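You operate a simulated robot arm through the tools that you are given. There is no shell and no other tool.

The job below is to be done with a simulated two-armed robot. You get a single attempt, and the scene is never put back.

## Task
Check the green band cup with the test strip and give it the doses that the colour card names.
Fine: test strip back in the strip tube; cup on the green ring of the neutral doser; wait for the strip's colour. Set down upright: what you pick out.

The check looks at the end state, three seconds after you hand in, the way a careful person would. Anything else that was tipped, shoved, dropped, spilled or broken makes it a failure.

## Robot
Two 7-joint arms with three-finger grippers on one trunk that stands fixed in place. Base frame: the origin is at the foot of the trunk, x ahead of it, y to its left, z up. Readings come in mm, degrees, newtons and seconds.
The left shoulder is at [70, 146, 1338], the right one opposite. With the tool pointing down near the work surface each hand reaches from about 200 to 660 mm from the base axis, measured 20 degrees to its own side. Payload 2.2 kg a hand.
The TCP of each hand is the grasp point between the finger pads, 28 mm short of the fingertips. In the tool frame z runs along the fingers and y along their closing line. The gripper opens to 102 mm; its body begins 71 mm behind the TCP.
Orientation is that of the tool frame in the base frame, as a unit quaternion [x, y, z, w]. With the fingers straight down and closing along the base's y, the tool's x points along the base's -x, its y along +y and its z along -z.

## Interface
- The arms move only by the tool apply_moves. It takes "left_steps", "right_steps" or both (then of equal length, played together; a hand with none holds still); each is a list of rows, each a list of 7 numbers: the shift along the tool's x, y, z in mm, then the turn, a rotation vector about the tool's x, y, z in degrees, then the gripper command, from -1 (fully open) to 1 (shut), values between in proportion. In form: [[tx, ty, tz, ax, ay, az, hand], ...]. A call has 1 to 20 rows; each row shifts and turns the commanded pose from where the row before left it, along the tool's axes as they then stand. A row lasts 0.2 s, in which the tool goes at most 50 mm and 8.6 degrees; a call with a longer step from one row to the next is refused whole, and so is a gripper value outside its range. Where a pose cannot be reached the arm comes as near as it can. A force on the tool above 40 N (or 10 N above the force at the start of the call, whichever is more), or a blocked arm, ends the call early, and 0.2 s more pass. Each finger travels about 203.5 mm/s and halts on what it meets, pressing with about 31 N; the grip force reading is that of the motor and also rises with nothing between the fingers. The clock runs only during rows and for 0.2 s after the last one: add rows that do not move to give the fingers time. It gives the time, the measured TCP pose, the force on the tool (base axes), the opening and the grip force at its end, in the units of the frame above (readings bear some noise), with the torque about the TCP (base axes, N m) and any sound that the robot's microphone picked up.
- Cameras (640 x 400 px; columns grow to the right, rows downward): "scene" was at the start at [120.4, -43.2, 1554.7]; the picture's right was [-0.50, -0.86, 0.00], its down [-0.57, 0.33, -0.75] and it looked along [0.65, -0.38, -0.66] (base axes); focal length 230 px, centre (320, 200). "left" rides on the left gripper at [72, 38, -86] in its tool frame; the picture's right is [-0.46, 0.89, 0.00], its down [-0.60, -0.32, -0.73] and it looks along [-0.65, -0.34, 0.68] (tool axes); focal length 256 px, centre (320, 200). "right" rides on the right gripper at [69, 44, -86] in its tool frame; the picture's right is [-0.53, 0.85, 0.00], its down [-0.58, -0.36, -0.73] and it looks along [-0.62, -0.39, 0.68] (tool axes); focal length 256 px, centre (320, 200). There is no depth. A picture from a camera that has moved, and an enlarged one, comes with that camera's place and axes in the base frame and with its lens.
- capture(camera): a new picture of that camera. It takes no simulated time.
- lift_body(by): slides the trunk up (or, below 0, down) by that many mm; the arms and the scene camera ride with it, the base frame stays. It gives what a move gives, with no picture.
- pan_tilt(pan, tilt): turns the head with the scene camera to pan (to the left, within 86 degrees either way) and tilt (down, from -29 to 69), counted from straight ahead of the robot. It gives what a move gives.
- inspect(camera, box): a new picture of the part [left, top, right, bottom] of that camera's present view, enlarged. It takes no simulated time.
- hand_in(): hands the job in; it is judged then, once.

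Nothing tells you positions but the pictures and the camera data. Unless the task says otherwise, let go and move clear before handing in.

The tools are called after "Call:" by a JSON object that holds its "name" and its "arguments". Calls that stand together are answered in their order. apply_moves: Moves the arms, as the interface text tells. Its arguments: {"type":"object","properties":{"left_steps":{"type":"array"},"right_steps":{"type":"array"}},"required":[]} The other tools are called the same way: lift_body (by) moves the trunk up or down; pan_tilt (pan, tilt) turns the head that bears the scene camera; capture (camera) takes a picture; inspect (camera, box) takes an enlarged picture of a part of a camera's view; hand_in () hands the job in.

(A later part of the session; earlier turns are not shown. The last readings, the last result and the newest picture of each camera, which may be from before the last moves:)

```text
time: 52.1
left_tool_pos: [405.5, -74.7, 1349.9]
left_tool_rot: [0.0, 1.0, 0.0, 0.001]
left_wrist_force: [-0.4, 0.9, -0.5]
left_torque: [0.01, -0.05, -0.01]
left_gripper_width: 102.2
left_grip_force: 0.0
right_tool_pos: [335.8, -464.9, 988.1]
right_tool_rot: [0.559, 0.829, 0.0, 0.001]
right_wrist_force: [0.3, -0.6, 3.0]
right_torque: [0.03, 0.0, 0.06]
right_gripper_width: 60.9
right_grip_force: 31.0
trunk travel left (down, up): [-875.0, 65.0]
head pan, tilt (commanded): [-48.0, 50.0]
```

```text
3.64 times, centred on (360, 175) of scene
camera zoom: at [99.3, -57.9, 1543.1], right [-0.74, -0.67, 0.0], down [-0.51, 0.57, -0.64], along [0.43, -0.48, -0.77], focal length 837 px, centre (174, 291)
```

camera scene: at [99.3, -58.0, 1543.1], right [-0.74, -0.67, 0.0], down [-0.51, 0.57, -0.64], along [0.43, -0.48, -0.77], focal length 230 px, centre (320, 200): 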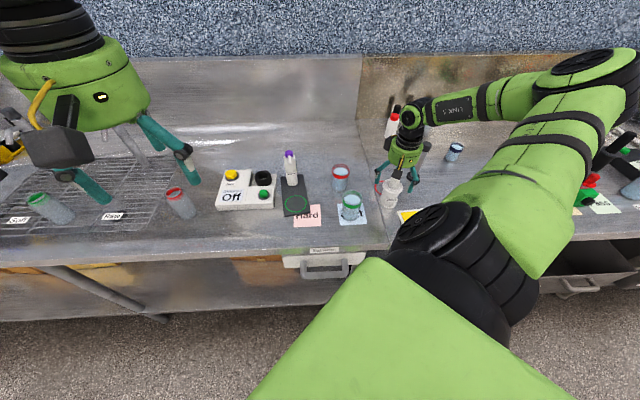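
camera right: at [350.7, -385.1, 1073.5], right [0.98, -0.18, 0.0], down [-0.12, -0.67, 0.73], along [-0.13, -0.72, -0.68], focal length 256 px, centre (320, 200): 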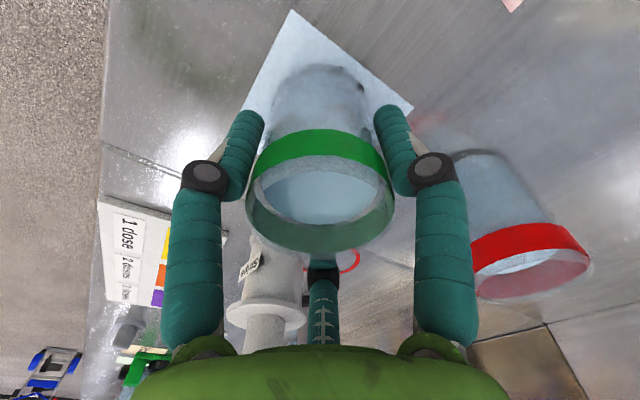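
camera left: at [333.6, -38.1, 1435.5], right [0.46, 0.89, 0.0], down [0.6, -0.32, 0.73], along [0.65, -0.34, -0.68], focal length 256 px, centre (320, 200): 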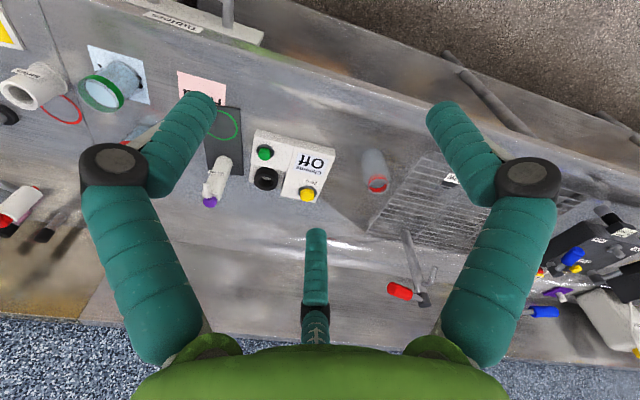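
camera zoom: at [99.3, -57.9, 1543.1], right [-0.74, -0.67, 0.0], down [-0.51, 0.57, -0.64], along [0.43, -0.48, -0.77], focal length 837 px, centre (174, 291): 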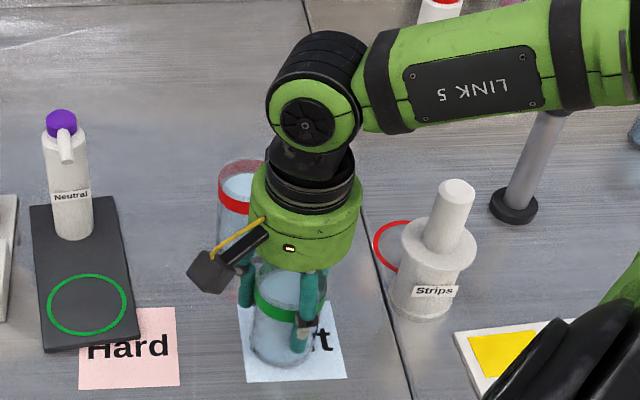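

Gripped at 61 mm. Lifting the cup slowly, straight up.

Call:
{"name": "apply_moves", "arguments": {"right_steps": [[0, 0, -3, 0, 0, 0, 0.1], [0, 0, -6, 0, 0, 0, 0.1], [0, 0, -9, 0, 0, 0, 0.1], [0, 0, -9, 0, 0, 0, 0.1], [0, 0, -9, 0, 0, 0, 0.1], [0, 0, -6, 0, 0, 0, 0.1], [0, 0, 0, 0, 0, 0, 0.1]]}}

Call:
{"name": "capture", "arguments": {"camera": "right"}}

Call:
{"name": "inspect", "arguments": {"camera": "scene", "box": [270, 120, 410, 230]}}

```text
time: 53.7
left_tool_pos: [407.7, -75.7, 1348.8]
left_tool_rot: [-0.001, 1.0, 0.0, 0.001]
left_wrist_force: [-0.3, -0.7, 0.5]
left_torque: [-0.03, 0.01, -0.01]
left_gripper_width: 102.0
left_grip_force: 0.1
right_tool_pos: [336.6, -467.1, 1030.3]
right_tool_rot: [0.559, 0.829, 0.001, 0.0]
right_wrist_force: [0.9, -0.7, -0.9]
right_torque: [0.03, 0.03, -0.03]
right_gripper_width: 60.7
right_grip_force: 31.3
trunk travel left (down, up): [-875.0, 65.0]
head pan, tilt (commanded): [-48.0, 50.0]
```

```text
taken
camera right: at [351.8, -385.8, 1115.9], right [0.98, -0.18, 0.0], down [-0.12, -0.67, 0.73], along [-0.13, -0.72, -0.68], focal length 256 px, centre (320, 200)
```

right: 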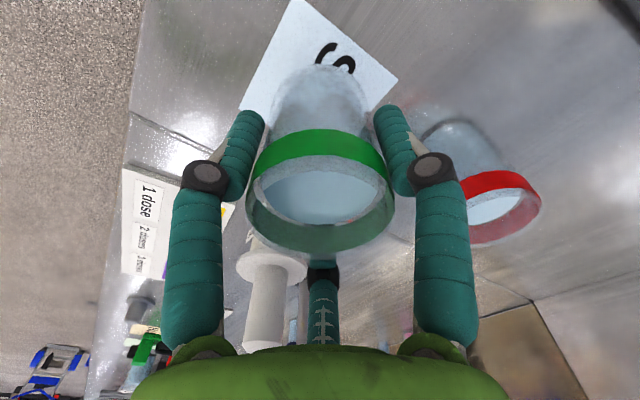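

```text
3.64 times, centred on (340, 175) of scene
camera zoom: at [99.7, -58.5, 1543.0], right [-0.74, -0.67, 0.0], down [-0.51, 0.57, -0.64], along [0.43, -0.48, -0.77], focal length 837 px, centre (247, 291)
```

zoom: 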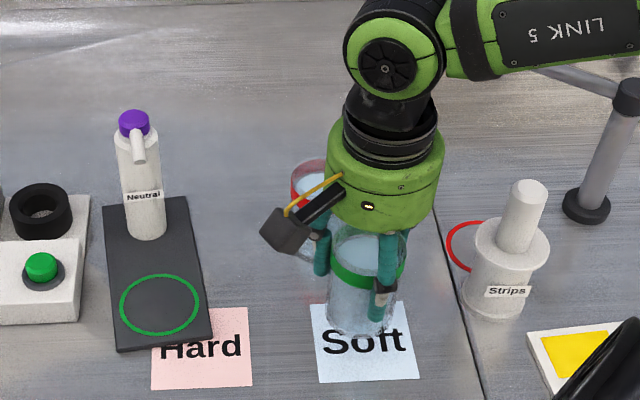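

The cup is up and level. I'm carrying it toward the ring in gentle steps and will check halfway.

Call:
{"name": "apply_moves", "arguments": {"right_steps": [[0.8, 5, 0, 0, 0, 0, 0.1], [1.5, 10, 0, 0, 0, 0, 0.1], [2.2, 14, 0, 0, 0, 0, 0.1], [2.2, 14, 0, 0, 0, 0, 0.1], [2.2, 14, 0, 0, 0, 0, 0.1], [2.2, 14, 0, 0, 0, 0, 0.1], [1.5, 10, 0, 0, 0, 0, 0.1], [0.8, 5, 0, 0, 0, 0, 0.1], [0, 0, 0, 0, 0, 0, 0.1]]}}

Call:
{"name": "inspect", "arguments": {"camera": "scene", "box": [250, 110, 390, 230]}}

Call:
{"name": "capture", "arguments": {"camera": "right"}}

```text
time: 55.7
left_tool_pos: [406.1, -75.3, 1349.9]
left_tool_rot: [0.0, 1.0, 0.001, 0.0]
left_wrist_force: [-0.1, 0.0, -1.0]
left_torque: [0.01, 0.01, 0.02]
left_gripper_width: 102.0
left_grip_force: 0.1
right_tool_pos: [412.4, -422.4, 1027.8]
right_tool_rot: [0.559, 0.829, 0.0, 0.0]
right_wrist_force: [0.5, -0.7, -0.9]
right_torque: [0.0, 0.01, 0.01]
right_gripper_width: 60.7
right_grip_force: 31.1
trunk travel left (down, up): [-875.0, 65.0]
head pan, tilt (commanded): [-48.0, 50.0]
```

```text
3.33 times, centred on (320, 170) of scene
camera zoom: at [99.6, -58.4, 1543.0], right [-0.74, -0.67, 0.0], down [-0.51, 0.57, -0.64], along [0.43, -0.48, -0.77], focal length 767 px, centre (320, 300)
```

zoom: 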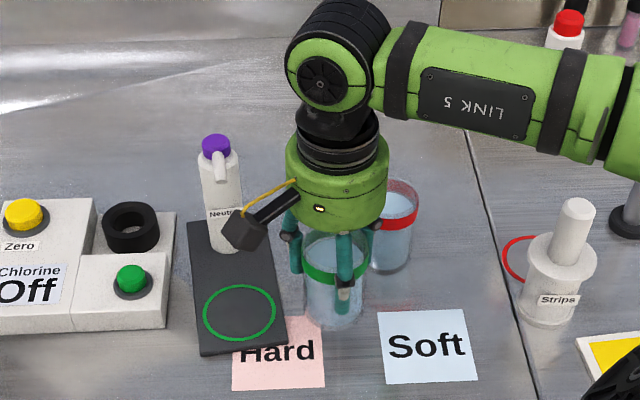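

```text
taken
camera right: at [426.3, -341.6, 1114.2], right [0.98, -0.18, 0.0], down [-0.12, -0.67, 0.73], along [-0.13, -0.72, -0.68], focal length 256 px, centre (320, 200)
```

right: 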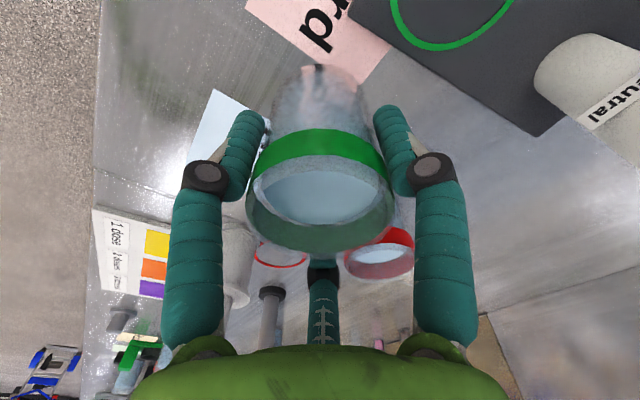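

On track. I'm moving the rest of the way to hover over the ring at about (493,-371).

Call:
{"name": "apply_moves", "arguments": {"right_steps": [[0.9, 5, 0, 0, 0, 0, 0.1], [1.8, 10, 0, 0, 0, 0, 0.1], [2.5, 14, 0, 0, 0, 0, 0.1], [2.6, 14, 0, 0, 0, 0, 0.1], [2.6, 14, 0, 0, 0, 0, 0.1], [2.6, 14, 0, 0, 0, 0, 0.1], [1.8, 10, 0, 0, 0, 0, 0.1], [1.4, 8, 0, 0, 0, 0, 0.1], [0.8, 4.8, 0, 0, 0, 0, 0.1], [0, 0, 0, 0, 0, 0, 0.1]]}}

Call:
{"name": "capture", "arguments": {"camera": "scene"}}

Call:
{"name": "inspect", "arguments": {"camera": "scene", "box": [230, 110, 370, 230]}}

Call:
{"name": "capture", "arguments": {"camera": "right"}}

Call:
{"name": "capture", "arguments": {"camera": "left"}}

```text
time: 57.9
left_tool_pos: [406.5, -75.2, 1348.9]
left_tool_rot: [0.0, 1.0, 0.001, 0.0]
left_wrist_force: [-0.7, 0.7, 0.2]
left_torque: [-0.01, 0.01, -0.01]
left_gripper_width: 101.7
left_grip_force: 0.1
right_tool_pos: [494.1, -371.8, 1028.6]
right_tool_rot: [0.56, 0.829, 0.001, 0.001]
right_wrist_force: [0.2, -0.4, -1.3]
right_torque: [-0.04, 0.01, -0.02]
right_gripper_width: 60.1
right_grip_force: 30.9
trunk travel left (down, up): [-875.0, 65.0]
head pan, tilt (commanded): [-48.0, 50.0]
```

```text
taken
camera scene: at [99.6, -58.4, 1543.0], right [-0.74, -0.67, 0.0], down [-0.51, 0.57, -0.64], along [0.43, -0.48, -0.77], focal length 230 px, centre (320, 200)
```

scene: 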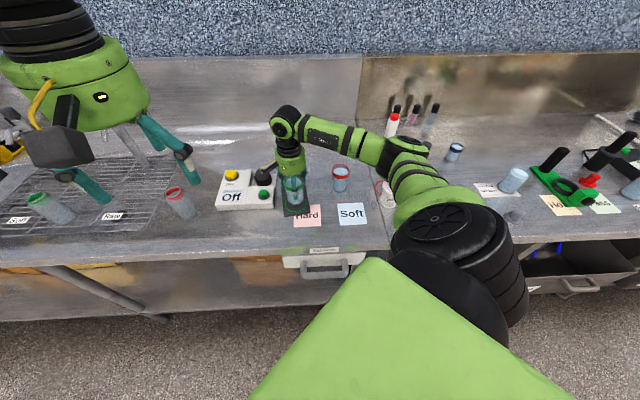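

```text
3.33 times, centred on (300, 170) of scene
camera zoom: at [99.6, -58.4, 1543.0], right [-0.74, -0.67, 0.0], down [-0.51, 0.57, -0.64], along [0.43, -0.48, -0.77], focal length 767 px, centre (387, 300)
```

zoom: 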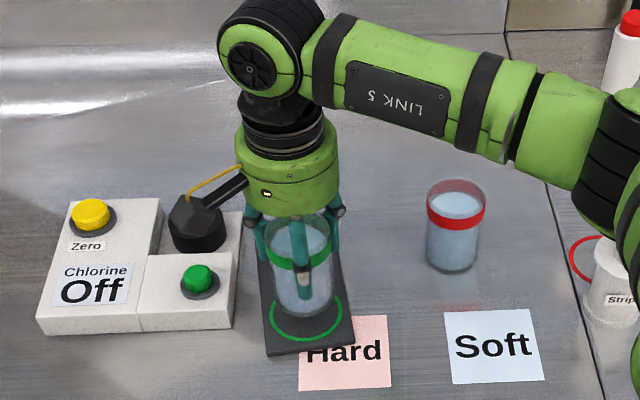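

```text
taken
camera right: at [508.2, -290.7, 1114.6], right [0.98, -0.18, 0.0], down [-0.12, -0.67, 0.73], along [-0.13, -0.72, -0.68], focal length 256 px, centre (320, 200)
```

right: 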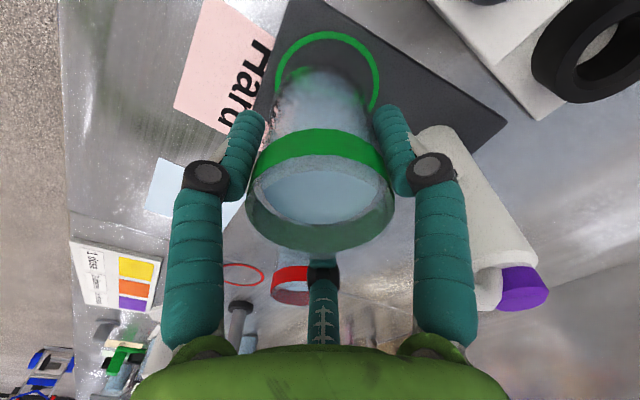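

```text
taken
camera left: at [333.7, -38.1, 1435.5], right [0.46, 0.89, 0.0], down [0.6, -0.32, 0.73], along [0.65, -0.34, -0.68], focal length 256 px, centre (320, 200)
```

left: 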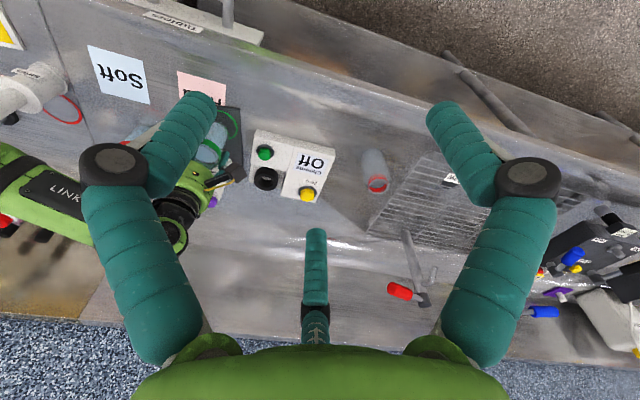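

Hovering over the ring. I'll measure the cup base against the ring from both cameras.

Call:
{"name": "inspect", "arguments": {"camera": "right", "box": [230, 0, 420, 130]}}

Call:
{"name": "inspect", "arguments": {"camera": "scene", "box": [270, 165, 330, 220]}}

```text
3.08 times, centred on (325, 65) of right
camera zoom: at [508.2, -290.7, 1114.6], right [0.98, -0.18, 0.0], down [-0.12, -0.67, 0.73], along [-0.13, -0.72, -0.68], focal length 788 px, centre (305, 615)
```

zoom: 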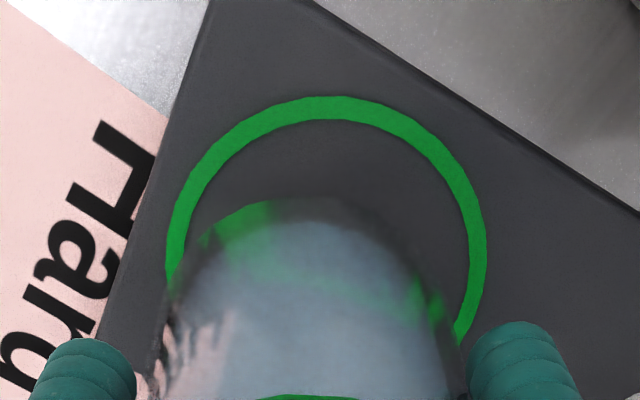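

```text
7.27 times, centred on (300, 192) of scene
camera zoom: at [99.6, -58.4, 1543.0], right [-0.74, -0.67, 0.0], down [-0.51, 0.57, -0.64], along [0.43, -0.48, -0.77], focal length 1673 px, centre (466, 254)
```

zoom: 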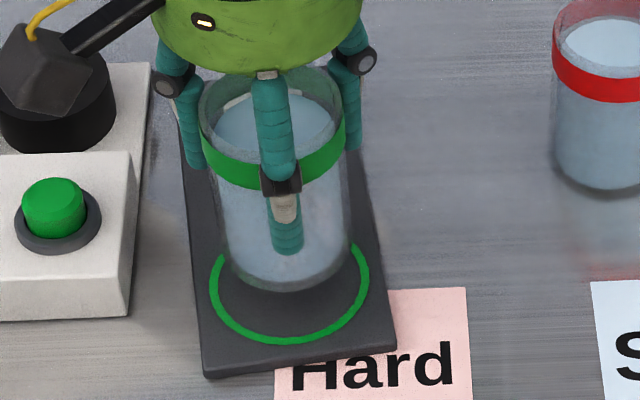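

The cup needs about 4 mm more in +x to be centred on the ring. I'll correct, lower partway and measure again.

Call:
{"name": "apply_moves", "arguments": {"right_steps": [[-2.4, 3.3, 0, 0, 0, 0, 0.1], [0, 0, 6, 0, 0, 0, 0.1], [0, 0, 7, 0, 0, 0, 0.1], [0, 0, 7, 0, 0, 0, 0.1], [0, 0, 4, 0, 0, 0, 0.1], [0, 0, 0, 0, 0, 0, 0.1]]}}

Call:
{"name": "inspect", "arguments": {"camera": "right", "box": [230, 0, 420, 130]}}

Call:
{"name": "inspect", "arguments": {"camera": "scene", "box": [270, 165, 330, 220]}}

```text
time: 59.3
left_tool_pos: [405.9, -74.9, 1349.7]
left_tool_rot: [0.0, 1.0, 0.0, 0.0]
left_wrist_force: [-0.3, -0.9, -0.6]
left_torque: [0.01, 0.02, 0.04]
left_gripper_width: 102.1
left_grip_force: 0.1
right_tool_pos: [496.4, -372.9, 1005.3]
right_tool_rot: [0.559, 0.829, 0.0, 0.0]
right_wrist_force: [0.4, -0.2, -0.8]
right_torque: [-0.03, -0.01, 0.04]
right_gripper_width: 60.1
right_grip_force: 30.7
trunk travel left (down, up): [-875.0, 65.0]
head pan, tilt (commanded): [-48.0, 50.0]
```

```text
3.08 times, centred on (325, 65) of right
camera zoom: at [511.3, -291.6, 1091.0], right [0.98, -0.18, 0.0], down [-0.12, -0.67, 0.73], along [-0.13, -0.72, -0.68], focal length 788 px, centre (305, 615)
```

zoom: 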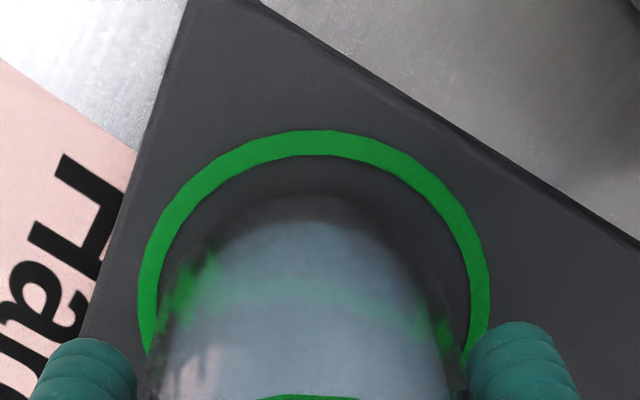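

```text
7.27 times, centred on (300, 192) of scene
camera zoom: at [99.6, -58.4, 1543.0], right [-0.74, -0.67, 0.0], down [-0.51, 0.57, -0.64], along [0.43, -0.48, -0.77], focal length 1673 px, centre (466, 254)
```

zoom: 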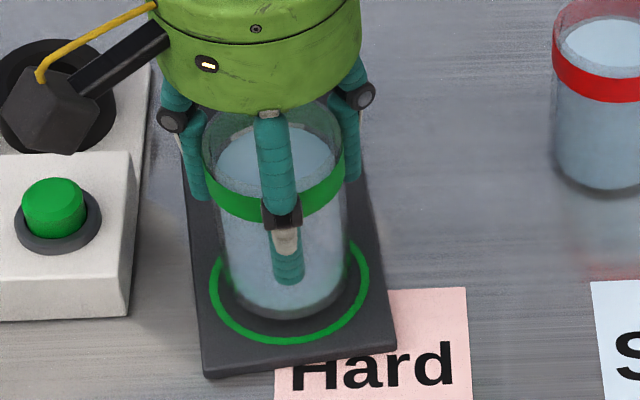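

Centred to about 1 mm. Lowering in small steps to feel for the base.

Call:
{"name": "apply_moves", "arguments": {"right_steps": [[-0.9, 0, 2, 0, 0, 0, 0.1], [0, 0, 2, 0, 0, 0, 0.1], [0, 0, 1, 0, 0, 0, 0.1], [0, 0, 0, 0, 0, 0, 0.1]]}}

Call:
{"name": "inspect", "arguments": {"camera": "scene", "box": [270, 165, 330, 220]}}

```text
time: 60.3
left_tool_pos: [406.9, -74.8, 1349.1]
left_tool_rot: [0.0, 1.0, 0.0, 0.0]
left_wrist_force: [-0.4, -0.5, 0.5]
left_torque: [0.01, 0.02, 0.01]
left_gripper_width: 102.2
left_grip_force: 0.1
right_tool_pos: [496.7, -373.6, 1000.4]
right_tool_rot: [0.559, 0.829, 0.0, 0.0]
right_wrist_force: [0.3, 0.3, -0.8]
right_torque: [0.01, -0.01, 0.03]
right_gripper_width: 60.1
right_grip_force: 31.2
trunk travel left (down, up): [-875.0, 65.0]
head pan, tilt (commanded): [-48.0, 50.0]
```

```text
7.27 times, centred on (300, 192) of scene
camera zoom: at [99.7, -58.4, 1543.0], right [-0.74, -0.67, 0.0], down [-0.51, 0.57, -0.64], along [0.43, -0.48, -0.77], focal length 1673 px, centre (466, 254)
```

zoom: 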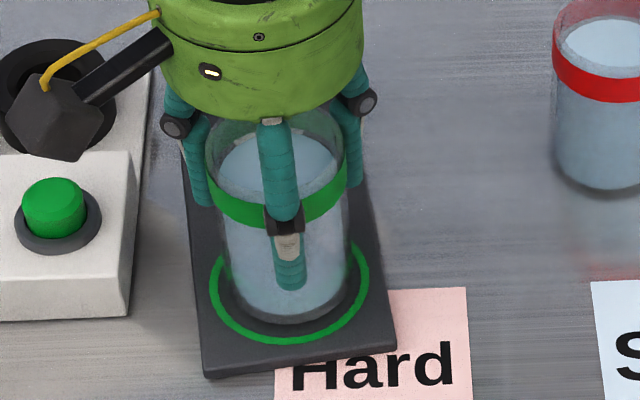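

Call:
{"name": "apply_moves", "arguments": {"right_steps": [[0, 0, 1, 0, 0, 0, 0.1], [0, 0, 1, 0, 0, 0, 0.1], [0, 0, 0, 0, 0, 0, 0.1]]}}

Call:
{"name": "inspect", "arguments": {"camera": "scene", "box": [275, 190, 315, 220]}}

Call:
{"name": "inspect", "arguments": {"camera": "right", "box": [230, 0, 420, 130]}}

```text
time: 61.1
left_tool_pos: [406.0, -76.2, 1347.9]
left_tool_rot: [0.001, 1.0, -0.001, 0.0]
left_wrist_force: [0.1, -0.4, -0.5]
left_torque: [-0.01, 0.0, -0.01]
left_gripper_width: 101.8
left_grip_force: 0.0
right_tool_pos: [497.0, -373.0, 998.4]
right_tool_rot: [0.559, 0.829, 0.0, 0.0]
right_wrist_force: [0.1, 0.0, -1.8]
right_torque: [-0.04, 0.0, -0.01]
right_gripper_width: 59.9
right_grip_force: 31.3
trunk travel left (down, up): [-875.0, 65.0]
head pan, tilt (commanded): [-48.0, 50.0]
```

```text
13.33 times, centred on (295, 205) of scene
camera zoom: at [99.7, -58.4, 1543.0], right [-0.74, -0.67, 0.0], down [-0.51, 0.57, -0.64], along [0.43, -0.48, -0.77], focal length 3068 px, centre (653, 133)
```

zoom: 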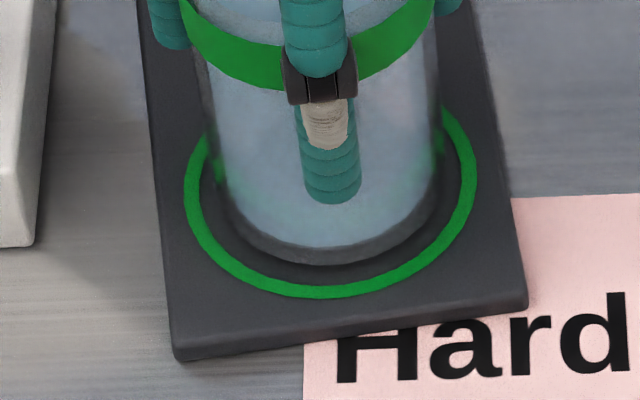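

```text
3.08 times, centred on (325, 65) of right
camera zoom: at [512.0, -292.4, 1084.4], right [0.98, -0.18, 0.0], down [-0.12, -0.67, 0.73], along [-0.13, -0.72, -0.68], focal length 788 px, centre (305, 615)
```

zoom: 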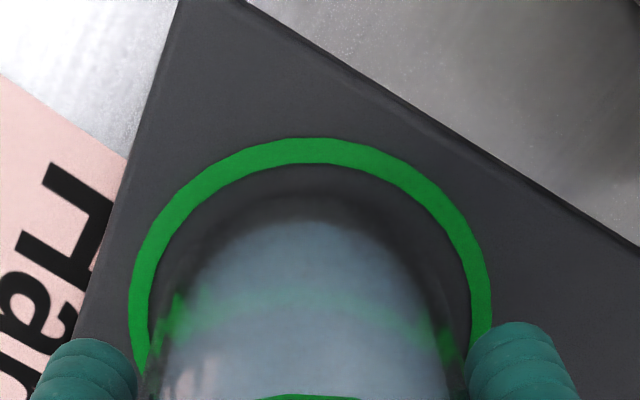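

Call:
{"name": "apply_moves", "arguments": {"right_steps": [[0, 0, 1, 0, 0, 0, 0.1], [0, 0, 0, 0, 0, 0, 0.1]]}}

Call:
{"name": "apply_moves", "arguments": {"right_steps": [[0, 0, 1, 0, 0, 0, 0.1], [0, 0, 0, 0, 0, 0, 0.1]]}}

```text
time: 61.7
left_tool_pos: [406.1, -76.8, 1349.8]
left_tool_rot: [0.0, 1.0, 0.0, 0.0]
left_wrist_force: [-0.6, -0.2, -0.4]
left_torque: [0.0, -0.04, 0.03]
left_gripper_width: 101.9
left_grip_force: 0.1
right_tool_pos: [496.7, -372.1, 997.9]
right_tool_rot: [0.559, 0.829, 0.0, 0.0]
right_wrist_force: [0.2, 0.0, -0.8]
right_torque: [0.0, -0.02, 0.02]
right_gripper_width: 60.0
right_grip_force: 31.8
trunk travel left (down, up): [-875.0, 65.0]
head pan, tilt (commanded): [-48.0, 50.0]
```

```text
time: 62.3
left_tool_pos: [406.6, -76.4, 1348.8]
left_tool_rot: [0.0, 1.0, 0.0, 0.0]
left_wrist_force: [-0.1, 0.5, 0.2]
left_torque: [-0.01, 0.01, 0.0]
left_gripper_width: 102.2
left_grip_force: 0.1
right_tool_pos: [497.0, -371.7, 996.0]
right_tool_rot: [0.559, 0.829, 0.001, 0.001]
right_wrist_force: [-0.2, -0.3, -1.3]
right_torque: [-0.03, -0.02, 0.02]
right_gripper_width: 59.8
right_grip_force: 31.4
trunk travel left (down, up): [-875.0, 65.0]
head pan, tilt (commanded): [-48.0, 50.0]
```

Call:
{"name": "apply_moves", "arguments": {"right_steps": [[0, 0, 1, 0, 0, 0, 0.1], [0, 0, 0, 0, 0, 0, 0.1]]}}

Call:
{"name": "apply_moves", "arguments": {"right_steps": [[0, 0, 1, 0, 0, 0, 0.1], [0, 0, 0, 0, 0, 0, 0.1]]}}

Call:
{"name": "inspect", "arguments": {"camera": "scene", "box": [275, 190, 315, 220]}}

```text
time: 62.9
left_tool_pos: [404.8, -75.7, 1349.4]
left_tool_rot: [0.0, 1.0, 0.0, 0.0]
left_wrist_force: [-1.0, -0.2, -0.7]
left_torque: [0.01, 0.0, -0.02]
left_gripper_width: 101.7
left_grip_force: 0.0
right_tool_pos: [496.7, -372.3, 995.8]
right_tool_rot: [0.559, 0.829, 0.0, 0.002]
right_wrist_force: [0.6, 0.0, 3.4]
right_torque: [-0.08, 0.07, 0.05]
right_gripper_width: 59.8
right_grip_force: 31.1
trunk travel left (down, up): [-875.0, 65.0]
head pan, tilt (commanded): [-48.0, 50.0]
```

```text
time: 63.5
left_tool_pos: [406.3, -74.7, 1348.7]
left_tool_rot: [0.0, 1.0, -0.001, 0.001]
left_wrist_force: [0.5, 0.3, 0.7]
left_torque: [-0.03, -0.02, 0.01]
left_gripper_width: 102.0
left_grip_force: 0.1
right_tool_pos: [496.4, -372.6, 995.4]
right_tool_rot: [0.56, 0.829, 0.001, 0.002]
right_wrist_force: [2.0, -1.8, 11.7]
right_torque: [-0.06, 0.14, 0.06]
right_gripper_width: 59.5
right_grip_force: 31.1
trunk travel left (down, up): [-875.0, 65.0]
head pan, tilt (commanded): [-48.0, 50.0]
```

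```text
13.33 times, centred on (295, 205) of scene
camera zoom: at [98.2, -57.3, 1543.3], right [-0.74, -0.67, 0.0], down [-0.51, 0.57, -0.64], along [0.43, -0.48, -0.77], focal length 3068 px, centre (653, 133)
```

zoom: 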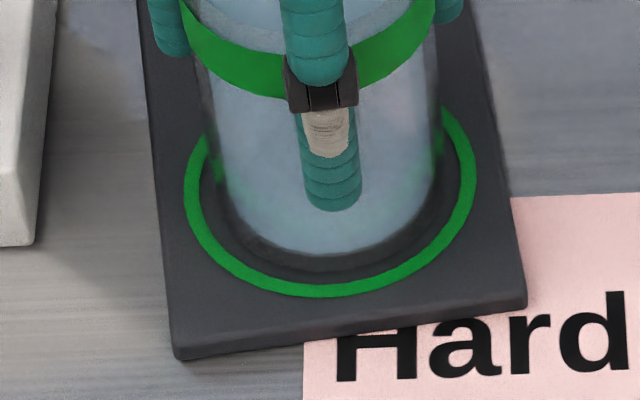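

Contact felt (about 12 N). I'll ease back 0.8 mm and open the fingers gradually.

Call:
{"name": "apply_moves", "arguments": {"right_steps": [[0, 0, -0.9, 0, 0, 0, 0.1], [0, 0, 0, 0, 0, 0, -0.1], [0, 0, 0, 0, 0, 0, -0.18], [0, 0, 0, 0, 0, 0, -0.22], [0, 0, 0, 0, 0, 0, -0.28], [0, 0, 0, 0, 0, 0, -0.4], [0, 0, 0, 0, 0, 0, -0.6], [0, 0, 0, 0, 0, 0, -0.8], [0, 0, 0, 0, 0, 0, -0.8]]}}

Call:
{"name": "inspect", "arguments": {"camera": "scene", "box": [260, 150, 340, 220]}}

Call:
{"name": "capture", "arguments": {"camera": "right"}}

```text
time: 65.5
left_tool_pos: [406.8, -75.7, 1348.8]
left_tool_rot: [0.0, 1.0, 0.0, 0.0]
left_wrist_force: [0.1, 0.4, -0.1]
left_torque: [0.02, 0.05, 0.03]
left_gripper_width: 101.9
left_grip_force: 0.0
right_tool_pos: [497.9, -372.1, 993.5]
right_tool_rot: [0.559, 0.829, 0.0, 0.0]
right_wrist_force: [0.2, 0.6, 0.3]
right_torque: [0.0, 0.0, -0.02]
right_gripper_width: 92.0
right_grip_force: 0.0
trunk travel left (down, up): [-875.0, 65.0]
head pan, tilt (commanded): [-48.0, 50.0]
```

```text
5.71 times, centred on (300, 185) of scene
camera zoom: at [99.6, -58.3, 1543.0], right [-0.74, -0.67, 0.0], down [-0.51, 0.57, -0.64], along [0.43, -0.48, -0.77], focal length 1315 px, centre (434, 286)
```

zoom: 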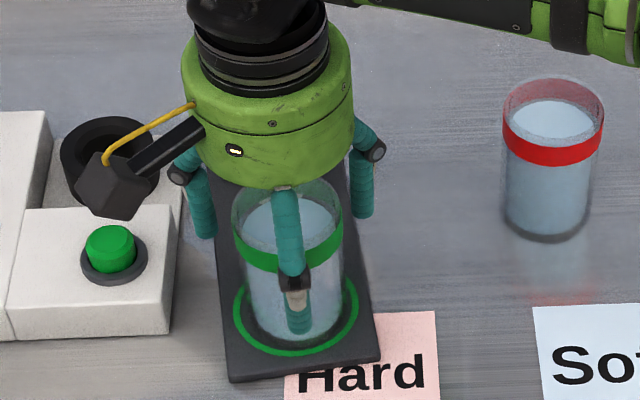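

```text
taken
camera right: at [511.5, -292.2, 1080.8], right [0.98, -0.18, 0.0], down [-0.12, -0.67, 0.73], along [-0.13, -0.72, -0.68], focal length 256 px, centre (320, 200)
```

right: 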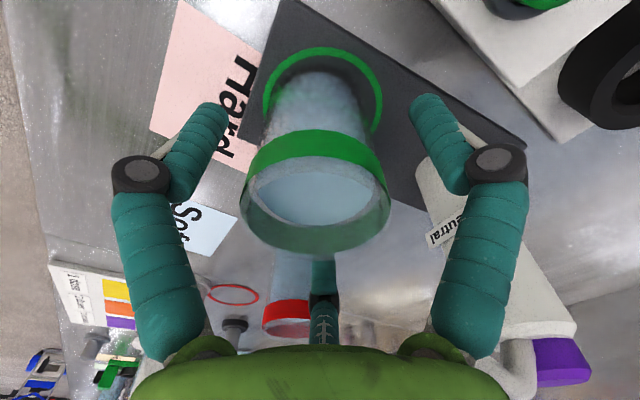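

The cup is standing on the ring and released. Rising straight up.

Call:
{"name": "apply_moves", "arguments": {"right_steps": [[0, 0, -8, 0, 0, 0, -0.8], [0, 0, -14, 0, 0, 0, -0.8], [0, 0, -18, 0, 0, 0, -0.8], [0, 0, -18, 0, 0, 0, -0.8], [0, 0, -18, 0, 0, 0, -0.8], [0, 0, -18, 0, 0, 0, -0.8], [0, 0, -18, 0, 0, 0, -0.8], [0, 0, -18, 0, 0, 0, -0.8], [0, 0, -18, 0, 0, 0, -0.8], [0, 0, -18, 0, 0, 0, -0.8], [0, 0, 0, 0, 0, 0, -0.8]]}}

Call:
{"name": "inspect", "arguments": {"camera": "scene", "box": [240, 120, 340, 220]}}

Call:
{"name": "capture", "arguments": {"camera": "right"}}

Call:
{"name": "inspect", "arguments": {"camera": "right", "box": [220, 0, 500, 200]}}

```text
time: 67.9
left_tool_pos: [406.2, -76.5, 1349.0]
left_tool_rot: [0.0, 1.0, -0.001, 0.0]
left_wrist_force: [-0.4, -0.2, -0.9]
left_torque: [-0.04, 0.03, -0.02]
left_gripper_width: 102.3
left_grip_force: 0.0
right_tool_pos: [497.3, -372.9, 1163.1]
right_tool_rot: [0.559, 0.829, 0.0, 0.0]
right_wrist_force: [1.1, 0.7, 0.1]
right_torque: [0.03, 0.03, 0.01]
right_gripper_width: 91.8
right_grip_force: 0.1
trunk travel left (down, up): [-875.0, 65.0]
head pan, tilt (commanded): [-48.0, 50.0]
```

```text
4.00 times, centred on (290, 170) of scene
camera zoom: at [99.5, -58.3, 1543.0], right [-0.74, -0.67, 0.0], down [-0.51, 0.57, -0.64], along [0.43, -0.48, -0.77], focal length 920 px, centre (440, 320)
```

zoom: 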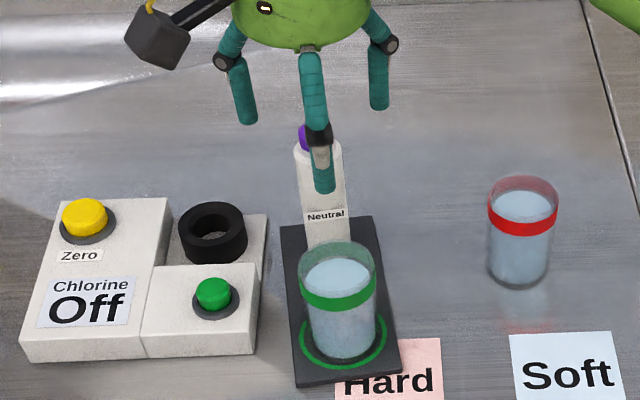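

```text
taken
camera right: at [511.6, -292.0, 1247.8], right [0.98, -0.18, 0.0], down [-0.12, -0.67, 0.73], along [-0.13, -0.72, -0.68], focal length 256 px, centre (320, 200)
```

right: 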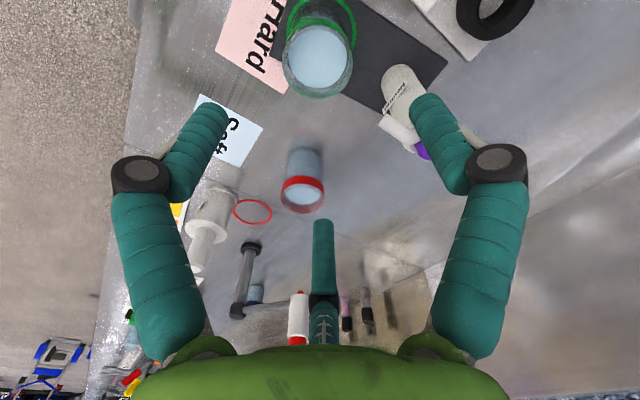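

```text
2.00 times, centred on (360, 100) of right
camera zoom: at [511.6, -292.0, 1247.8], right [0.98, -0.18, 0.0], down [-0.12, -0.67, 0.73], along [-0.13, -0.72, -0.68], focal length 512 px, centre (240, 400)
```

zoom: 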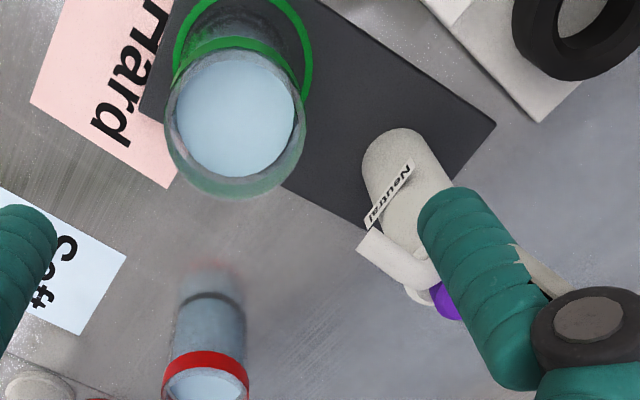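

The cup stands well inside the green ring. Next I'll close the gripper and look at the purple pump head to locate it precisely.

Call:
{"name": "apply_moves", "arguments": {"right_steps": [[0, 0, 0, 0, 0, 0, -0.2], [0, 0, 0, 0, 0, 0, 0.4], [0, 0, 0, 0, 0, 0, 1], [0, 0, 0, 0, 0, 0, 1], [0, 0, 0, 0, 0, 0, 1]]}}

Call:
{"name": "capture", "arguments": {"camera": "right"}}

Call:
{"name": "inspect", "arguments": {"camera": "right", "box": [340, 40, 480, 180]}}

Call:
{"name": "inspect", "arguments": {"camera": "scene", "box": [270, 130, 320, 180]}}

```text
time: 69.1
left_tool_pos: [406.1, -75.5, 1348.8]
left_tool_rot: [0.001, 1.0, 0.0, 0.0]
left_wrist_force: [0.5, 1.0, -1.0]
left_torque: [-0.03, 0.0, 0.0]
left_gripper_width: 102.2
left_grip_force: 0.0
right_tool_pos: [497.3, -372.4, 1161.4]
right_tool_rot: [0.559, 0.829, -0.001, 0.001]
right_wrist_force: [0.5, -0.2, -0.3]
right_torque: [-0.02, 0.02, -0.01]
right_gripper_width: 2.1
right_grip_force: 30.7
trunk travel left (down, up): [-875.0, 65.0]
head pan, tilt (commanded): [-48.0, 50.0]
```

```text
taken
camera right: at [511.6, -291.9, 1247.4], right [0.98, -0.18, 0.0], down [-0.12, -0.67, 0.73], along [-0.13, -0.72, -0.68], focal length 256 px, centre (320, 200)
```

right: 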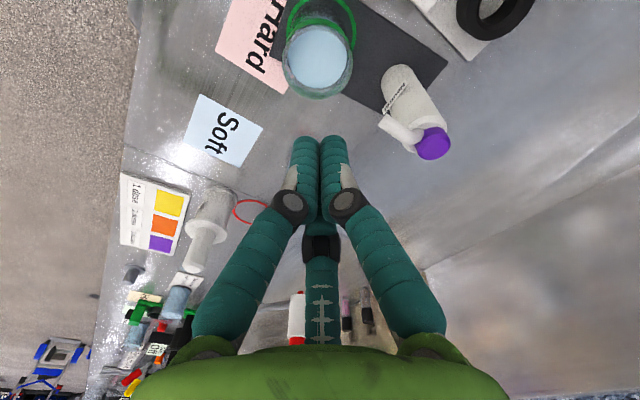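

```text
2.86 times, centred on (410, 110) of right
camera zoom: at [511.6, -291.9, 1247.4], right [0.98, -0.18, 0.0], down [-0.12, -0.67, 0.73], along [-0.13, -0.72, -0.68], focal length 731 px, centre (63, 457)
```

zoom: 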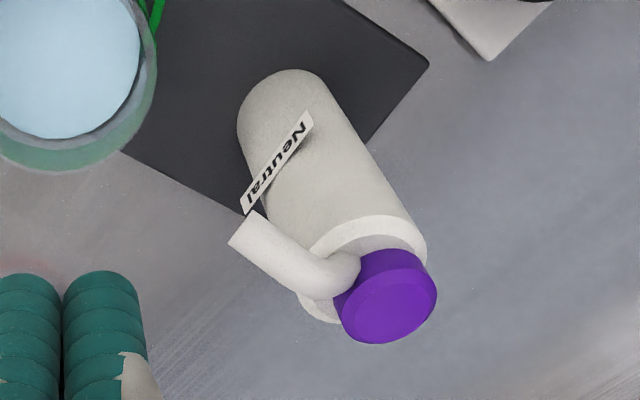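

```text
8.00 times, centred on (295, 155) of scene
camera zoom: at [99.5, -58.2, 1543.0], right [-0.74, -0.67, 0.0], down [-0.51, 0.57, -0.64], along [0.43, -0.48, -0.77], focal length 1840 px, centre (520, 560)
```

zoom: 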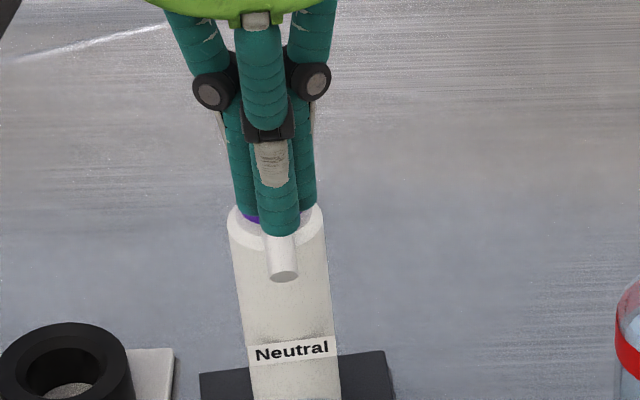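

The pump button is at about (582,-430), top near z 1070. I'm moving the closed hand over it at a safe height.

Call:
{"name": "apply_moves", "arguments": {"right_steps": [[-14.1, 9.4, 0, 0, 0, 0, 1], [-14.1, 9.4, 0, 0, 0, 0, 1], [-14.1, 9.4, 0, 0, 0, 0, 1], [-14.1, 9.4, 0, 0, 0, 0, 1], [-14.1, 9.4, 0, 0, 0, 0, 1], [-14.1, 9.4, 0, 0, 0, 0, 1], [0, 0, 0, 0, 0, 0, 1]]}}

Call:
{"name": "capture", "arguments": {"camera": "right"}}

Call:
{"name": "inspect", "arguments": {"camera": "right", "box": [250, 40, 390, 180]}}

Call:
{"name": "inspect", "arguments": {"camera": "scene", "box": [250, 100, 330, 220]}}

```text
time: 70.7
left_tool_pos: [405.9, -75.3, 1349.0]
left_tool_rot: [0.0, 1.0, 0.0, 0.0]
left_wrist_force: [-0.5, -0.1, 0.4]
left_torque: [-0.03, 0.0, 0.01]
left_gripper_width: 101.9
left_grip_force: 0.1
right_tool_pos: [581.9, -429.7, 1160.0]
right_tool_rot: [0.559, 0.829, 0.001, 0.0]
right_wrist_force: [-0.4, -0.5, 0.1]
right_torque: [-0.03, 0.02, 0.01]
right_gripper_width: 2.0
right_grip_force: 31.0
trunk travel left (down, up): [-875.0, 65.0]
head pan, tilt (commanded): [-48.0, 50.0]
```

```text
taken
camera right: at [595.4, -348.5, 1247.1], right [0.98, -0.18, 0.0], down [-0.12, -0.67, 0.73], along [-0.13, -0.72, -0.68], focal length 256 px, centre (320, 200)
```

right: 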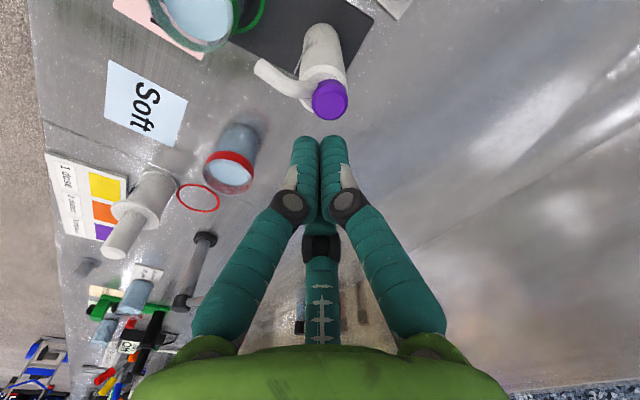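

```text
2.86 times, centred on (320, 110) of right
camera zoom: at [595.4, -348.5, 1247.1], right [0.98, -0.18, 0.0], down [-0.12, -0.67, 0.73], along [-0.13, -0.72, -0.68], focal length 731 px, centre (320, 457)
```

zoom: 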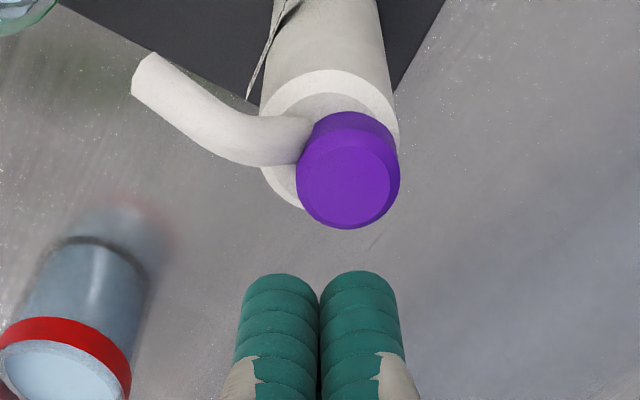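

```text
3.33 times, centred on (290, 160) of scene
camera zoom: at [99.2, -58.3, 1543.0], right [-0.74, -0.67, 0.0], down [-0.51, 0.57, -0.64], along [0.43, -0.48, -0.77], focal length 767 px, centre (420, 333)
```

zoom: 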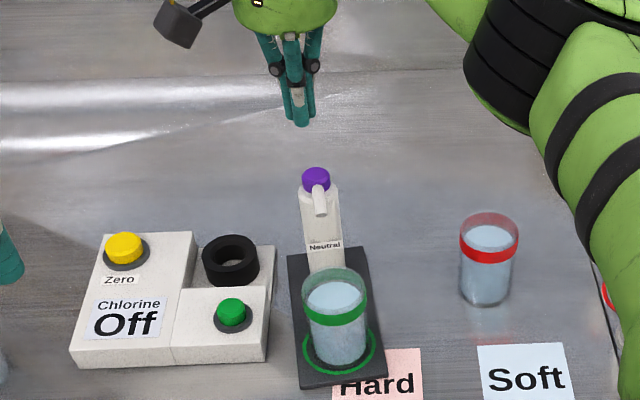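

Two-view triangulation puts the button top at about (586,-440,1064). I'll align over it and come down to about 8 mm above.

Call:
{"name": "apply_moves", "arguments": {"right_steps": [[-5.6, 0.2, 0, 0, 0, 0, 1], [-5.6, 0.2, 0, 0, 0, 0, 1], [0, 0, 12, 0, 0, 0, 1], [0, 0, 12, 0, 0, 0, 1], [0, 0, 12, 0, 0, 0, 1], [0, 0, 10, 0, 0, 0, 1], [0, 0, 0, 0, 0, 0, 1]]}}

Call:
{"name": "inspect", "arguments": {"camera": "right", "box": [250, 80, 390, 220]}}

Call:
{"name": "inspect", "arguments": {"camera": "scene", "box": [260, 110, 330, 190]}}

Call:
{"name": "capture", "arguments": {"camera": "left"}}

```text
time: 72.3
left_tool_pos: [407.6, -77.0, 1349.1]
left_tool_rot: [0.0, 1.0, 0.0, -0.001]
left_wrist_force: [-0.4, 0.3, 0.3]
left_torque: [0.01, -0.01, 0.0]
left_gripper_width: 101.9
left_grip_force: 0.1
right_tool_pos: [584.9, -439.2, 1115.1]
right_tool_rot: [0.559, 0.829, 0.001, 0.0]
right_wrist_force: [-0.2, -0.7, -0.2]
right_torque: [0.0, 0.01, 0.04]
right_gripper_width: 2.1
right_grip_force: 31.2
trunk travel left (down, up): [-875.0, 65.0]
head pan, tilt (commanded): [-48.0, 50.0]
```

```text
2.86 times, centred on (320, 150) of right
camera zoom: at [599.8, -358.7, 1201.1], right [0.98, -0.18, 0.0], down [-0.12, -0.67, 0.73], along [-0.13, -0.72, -0.68], focal length 731 px, centre (320, 343)
```

zoom: 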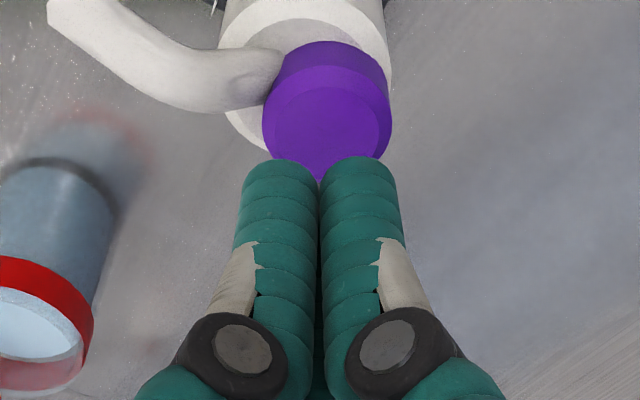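

```text
5.00 times, centred on (295, 150) of scene
camera zoom: at [99.5, -58.2, 1543.0], right [-0.74, -0.67, 0.0], down [-0.51, 0.57, -0.64], along [0.43, -0.48, -0.77], focal length 1150 px, centre (445, 450)
```

zoom: 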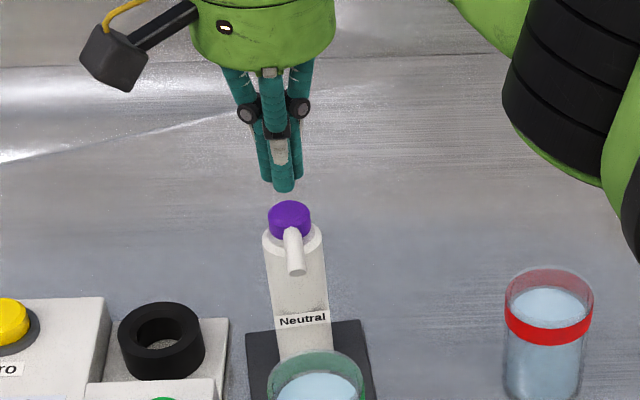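

```text
taken
camera left: at [333.6, -37.8, 1435.5], right [0.46, 0.89, 0.0], down [0.6, -0.32, 0.73], along [0.65, -0.34, -0.68], focal length 256 px, centre (320, 200)
```

left: 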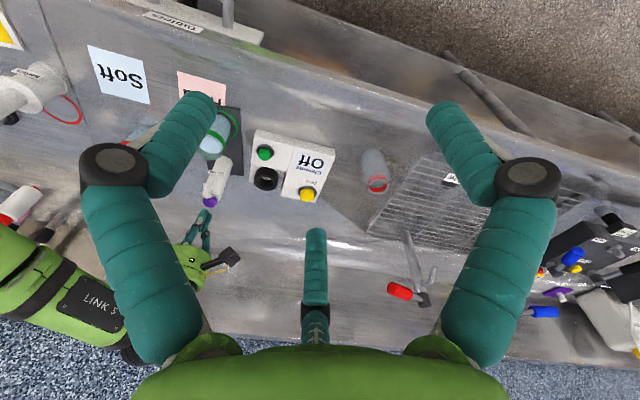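

Alignment is within about 2 mm. I'll nudge and descend toward the button in small steps to feel first contact.

Call:
{"name": "apply_moves", "arguments": {"right_steps": [[-0.8, 1.3, 5, 0, 0, 0, 1], [0, 0, 5, 0, 0, 0, 1], [0, 0, 4, 0, 0, 0, 1], [0, 0, 3, 0, 0, 0, 1], [0, 0, 0, 0, 0, 0, 1]]}}

Call:
{"name": "inspect", "arguments": {"camera": "right", "box": [250, 80, 390, 220]}}

Call:
{"name": "inspect", "arguments": {"camera": "scene", "box": [265, 120, 325, 180]}}

```text
time: 73.5
left_tool_pos: [405.7, -75.8, 1348.8]
left_tool_rot: [0.0, 1.0, -0.001, 0.0]
left_wrist_force: [0.4, -0.2, 0.7]
left_torque: [-0.03, 0.0, -0.01]
left_gripper_width: 101.9
left_grip_force: 0.1
right_tool_pos: [586.6, -440.0, 1097.1]
right_tool_rot: [0.559, 0.829, 0.001, 0.0]
right_wrist_force: [-0.6, -0.2, 0.1]
right_torque: [-0.01, 0.0, -0.02]
right_gripper_width: 2.0
right_grip_force: 30.5
trunk travel left (down, up): [-875.0, 65.0]
head pan, tilt (commanded): [-48.0, 50.0]
```

```text
2.86 times, centred on (320, 150) of right
camera zoom: at [601.2, -359.5, 1183.6], right [0.98, -0.18, 0.0], down [-0.12, -0.67, 0.73], along [-0.13, -0.72, -0.68], focal length 731 px, centre (320, 343)
```

zoom: 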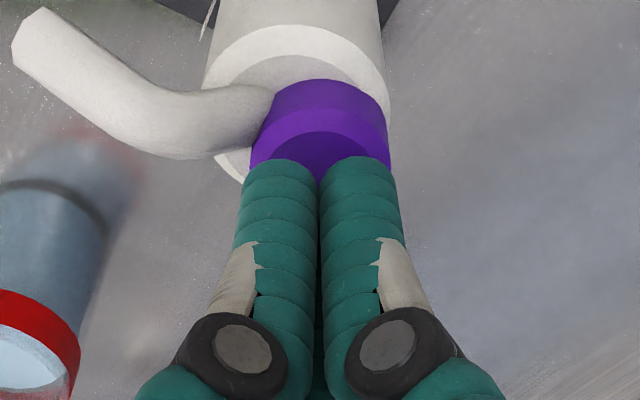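

```text
6.67 times, centred on (295, 150) of scene
camera zoom: at [99.6, -58.2, 1543.0], right [-0.74, -0.67, 0.0], down [-0.51, 0.57, -0.64], along [0.43, -0.48, -0.77], focal length 1534 px, centre (487, 533)
```

zoom: 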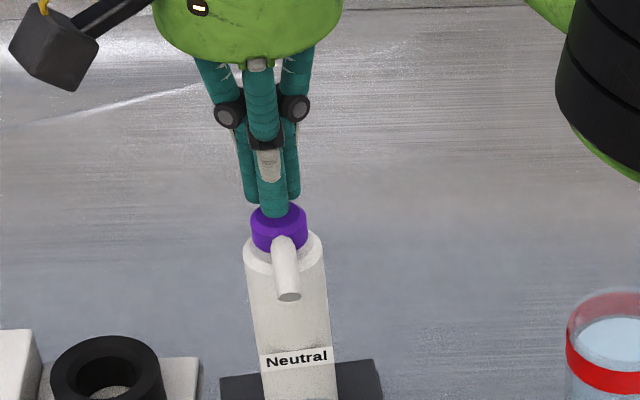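

Call:
{"name": "apply_moves", "arguments": {"right_steps": [[0, 0, 2, 0, 0, 0, 1], [0, 0, 2, 0, 0, 0, 1], [0, 0, 0, 0, 0, 0, 1]]}}

Call:
{"name": "inspect", "arguments": {"camera": "scene", "box": [275, 135, 315, 175]}}

```text
time: 74.3
left_tool_pos: [406.4, -74.6, 1349.7]
left_tool_rot: [0.0, 1.0, -0.001, 0.001]
left_wrist_force: [0.5, -0.4, 0.6]
left_torque: [-0.05, 0.0, -0.01]
left_gripper_width: 102.3
left_grip_force: 0.1
right_tool_pos: [586.1, -440.5, 1094.3]
right_tool_rot: [0.559, 0.829, 0.0, 0.0]
right_wrist_force: [0.8, -0.8, -0.4]
right_torque: [0.01, -0.02, 0.02]
right_gripper_width: 2.1
right_grip_force: 30.9
trunk travel left (down, up): [-875.0, 65.0]
head pan, tilt (commanded): [-48.0, 50.0]
```

```text
10.00 times, centred on (295, 155) of scene
camera zoom: at [99.5, -58.2, 1543.0], right [-0.74, -0.67, 0.0], down [-0.51, 0.57, -0.64], along [0.43, -0.48, -0.77], focal length 2301 px, centre (570, 650)
```

zoom: 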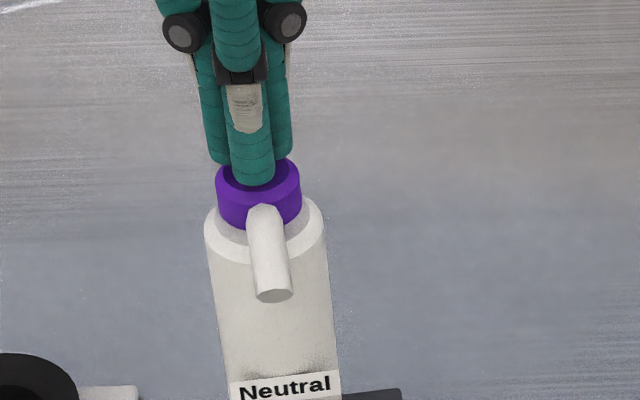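

Call:
{"name": "apply_moves", "arguments": {"right_steps": [[0, 0, 1, 0, 0, 0, 1], [0, 0, 1, 0, 0, 0, 1], [0, 0, 0, 0, 0, 0, 1]]}}

Call:
{"name": "apply_moves", "arguments": {"right_steps": [[0, 0, 1, 0, 0, 0, 1], [0, 0, 0, 0, 0, 0, 1]]}}

```text
time: 75.1
left_tool_pos: [406.0, -75.7, 1349.2]
left_tool_rot: [-0.001, 1.0, 0.0, 0.0]
left_wrist_force: [-0.4, 0.5, -0.8]
left_torque: [0.02, 0.03, -0.02]
left_gripper_width: 102.0
left_grip_force: 0.1
right_tool_pos: [587.6, -440.7, 1091.0]
right_tool_rot: [0.559, 0.829, 0.001, 0.0]
right_wrist_force: [0.1, -0.2, 0.1]
right_torque: [0.01, -0.03, 0.02]
right_gripper_width: 2.1
right_grip_force: 31.3
trunk travel left (down, up): [-875.0, 65.0]
head pan, tilt (commanded): [-48.0, 50.0]
```

```text
time: 75.7
left_tool_pos: [405.6, -75.3, 1348.4]
left_tool_rot: [0.0, 1.0, 0.0, 0.0]
left_wrist_force: [-0.2, -0.5, -0.2]
left_torque: [0.01, 0.0, 0.0]
left_gripper_width: 102.0
left_grip_force: 0.1
right_tool_pos: [586.5, -440.2, 1091.5]
right_tool_rot: [0.56, 0.829, 0.001, 0.001]
right_wrist_force: [0.2, 0.1, -0.1]
right_torque: [0.01, 0.01, 0.01]
right_gripper_width: 2.4
right_grip_force: 31.2
trunk travel left (down, up): [-875.0, 65.0]
head pan, tilt (commanded): [-48.0, 50.0]
```

Call:
{"name": "apply_moves", "arguments": {"right_steps": [[0, 0, 1, 0, 0, 0, 1], [0, 0, 0, 0, 0, 0, 1]]}}

Call:
{"name": "apply_moves", "arguments": {"right_steps": [[0, 0, 1, 0, 0, 0, 1], [0, 0, 0, 0, 0, 0, 1]]}}

Call:
{"name": "inspect", "arguments": {"camera": "scene", "box": [275, 135, 315, 175]}}

```text
time: 76.3
left_tool_pos: [405.4, -75.7, 1349.9]
left_tool_rot: [0.0, 1.0, 0.0, 0.0]
left_wrist_force: [-0.2, 0.3, -0.7]
left_torque: [0.02, 0.02, -0.02]
left_gripper_width: 102.0
left_grip_force: 0.1
right_tool_pos: [586.0, -440.0, 1089.4]
right_tool_rot: [0.559, 0.829, 0.0, 0.0]
right_wrist_force: [0.7, 0.1, 0.3]
right_torque: [0.03, 0.0, 0.01]
right_gripper_width: 2.1
right_grip_force: 30.8
trunk travel left (down, up): [-875.0, 65.0]
head pan, tilt (commanded): [-48.0, 50.0]
```

```text
time: 76.9
left_tool_pos: [405.2, -75.8, 1348.4]
left_tool_rot: [0.0, 1.0, 0.0, -0.001]
left_wrist_force: [0.2, -0.3, -0.7]
left_torque: [0.0, -0.01, 0.05]
left_gripper_width: 101.9
left_grip_force: 0.1
right_tool_pos: [586.6, -440.2, 1089.1]
right_tool_rot: [0.56, 0.829, -0.001, 0.0]
right_wrist_force: [-0.4, -0.5, 0.6]
right_torque: [0.0, -0.02, 0.01]
right_gripper_width: 2.2
right_grip_force: 31.3
trunk travel left (down, up): [-875.0, 65.0]
head pan, tilt (commanded): [-48.0, 50.0]
```

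```text
10.00 times, centred on (295, 155) of scene
camera zoom: at [99.4, -58.2, 1543.0], right [-0.74, -0.67, 0.0], down [-0.51, 0.57, -0.64], along [0.43, -0.48, -0.77], focal length 2301 px, centre (570, 650)
```

zoom: 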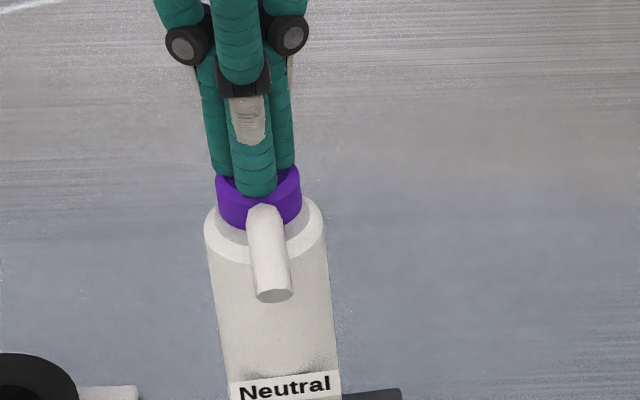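

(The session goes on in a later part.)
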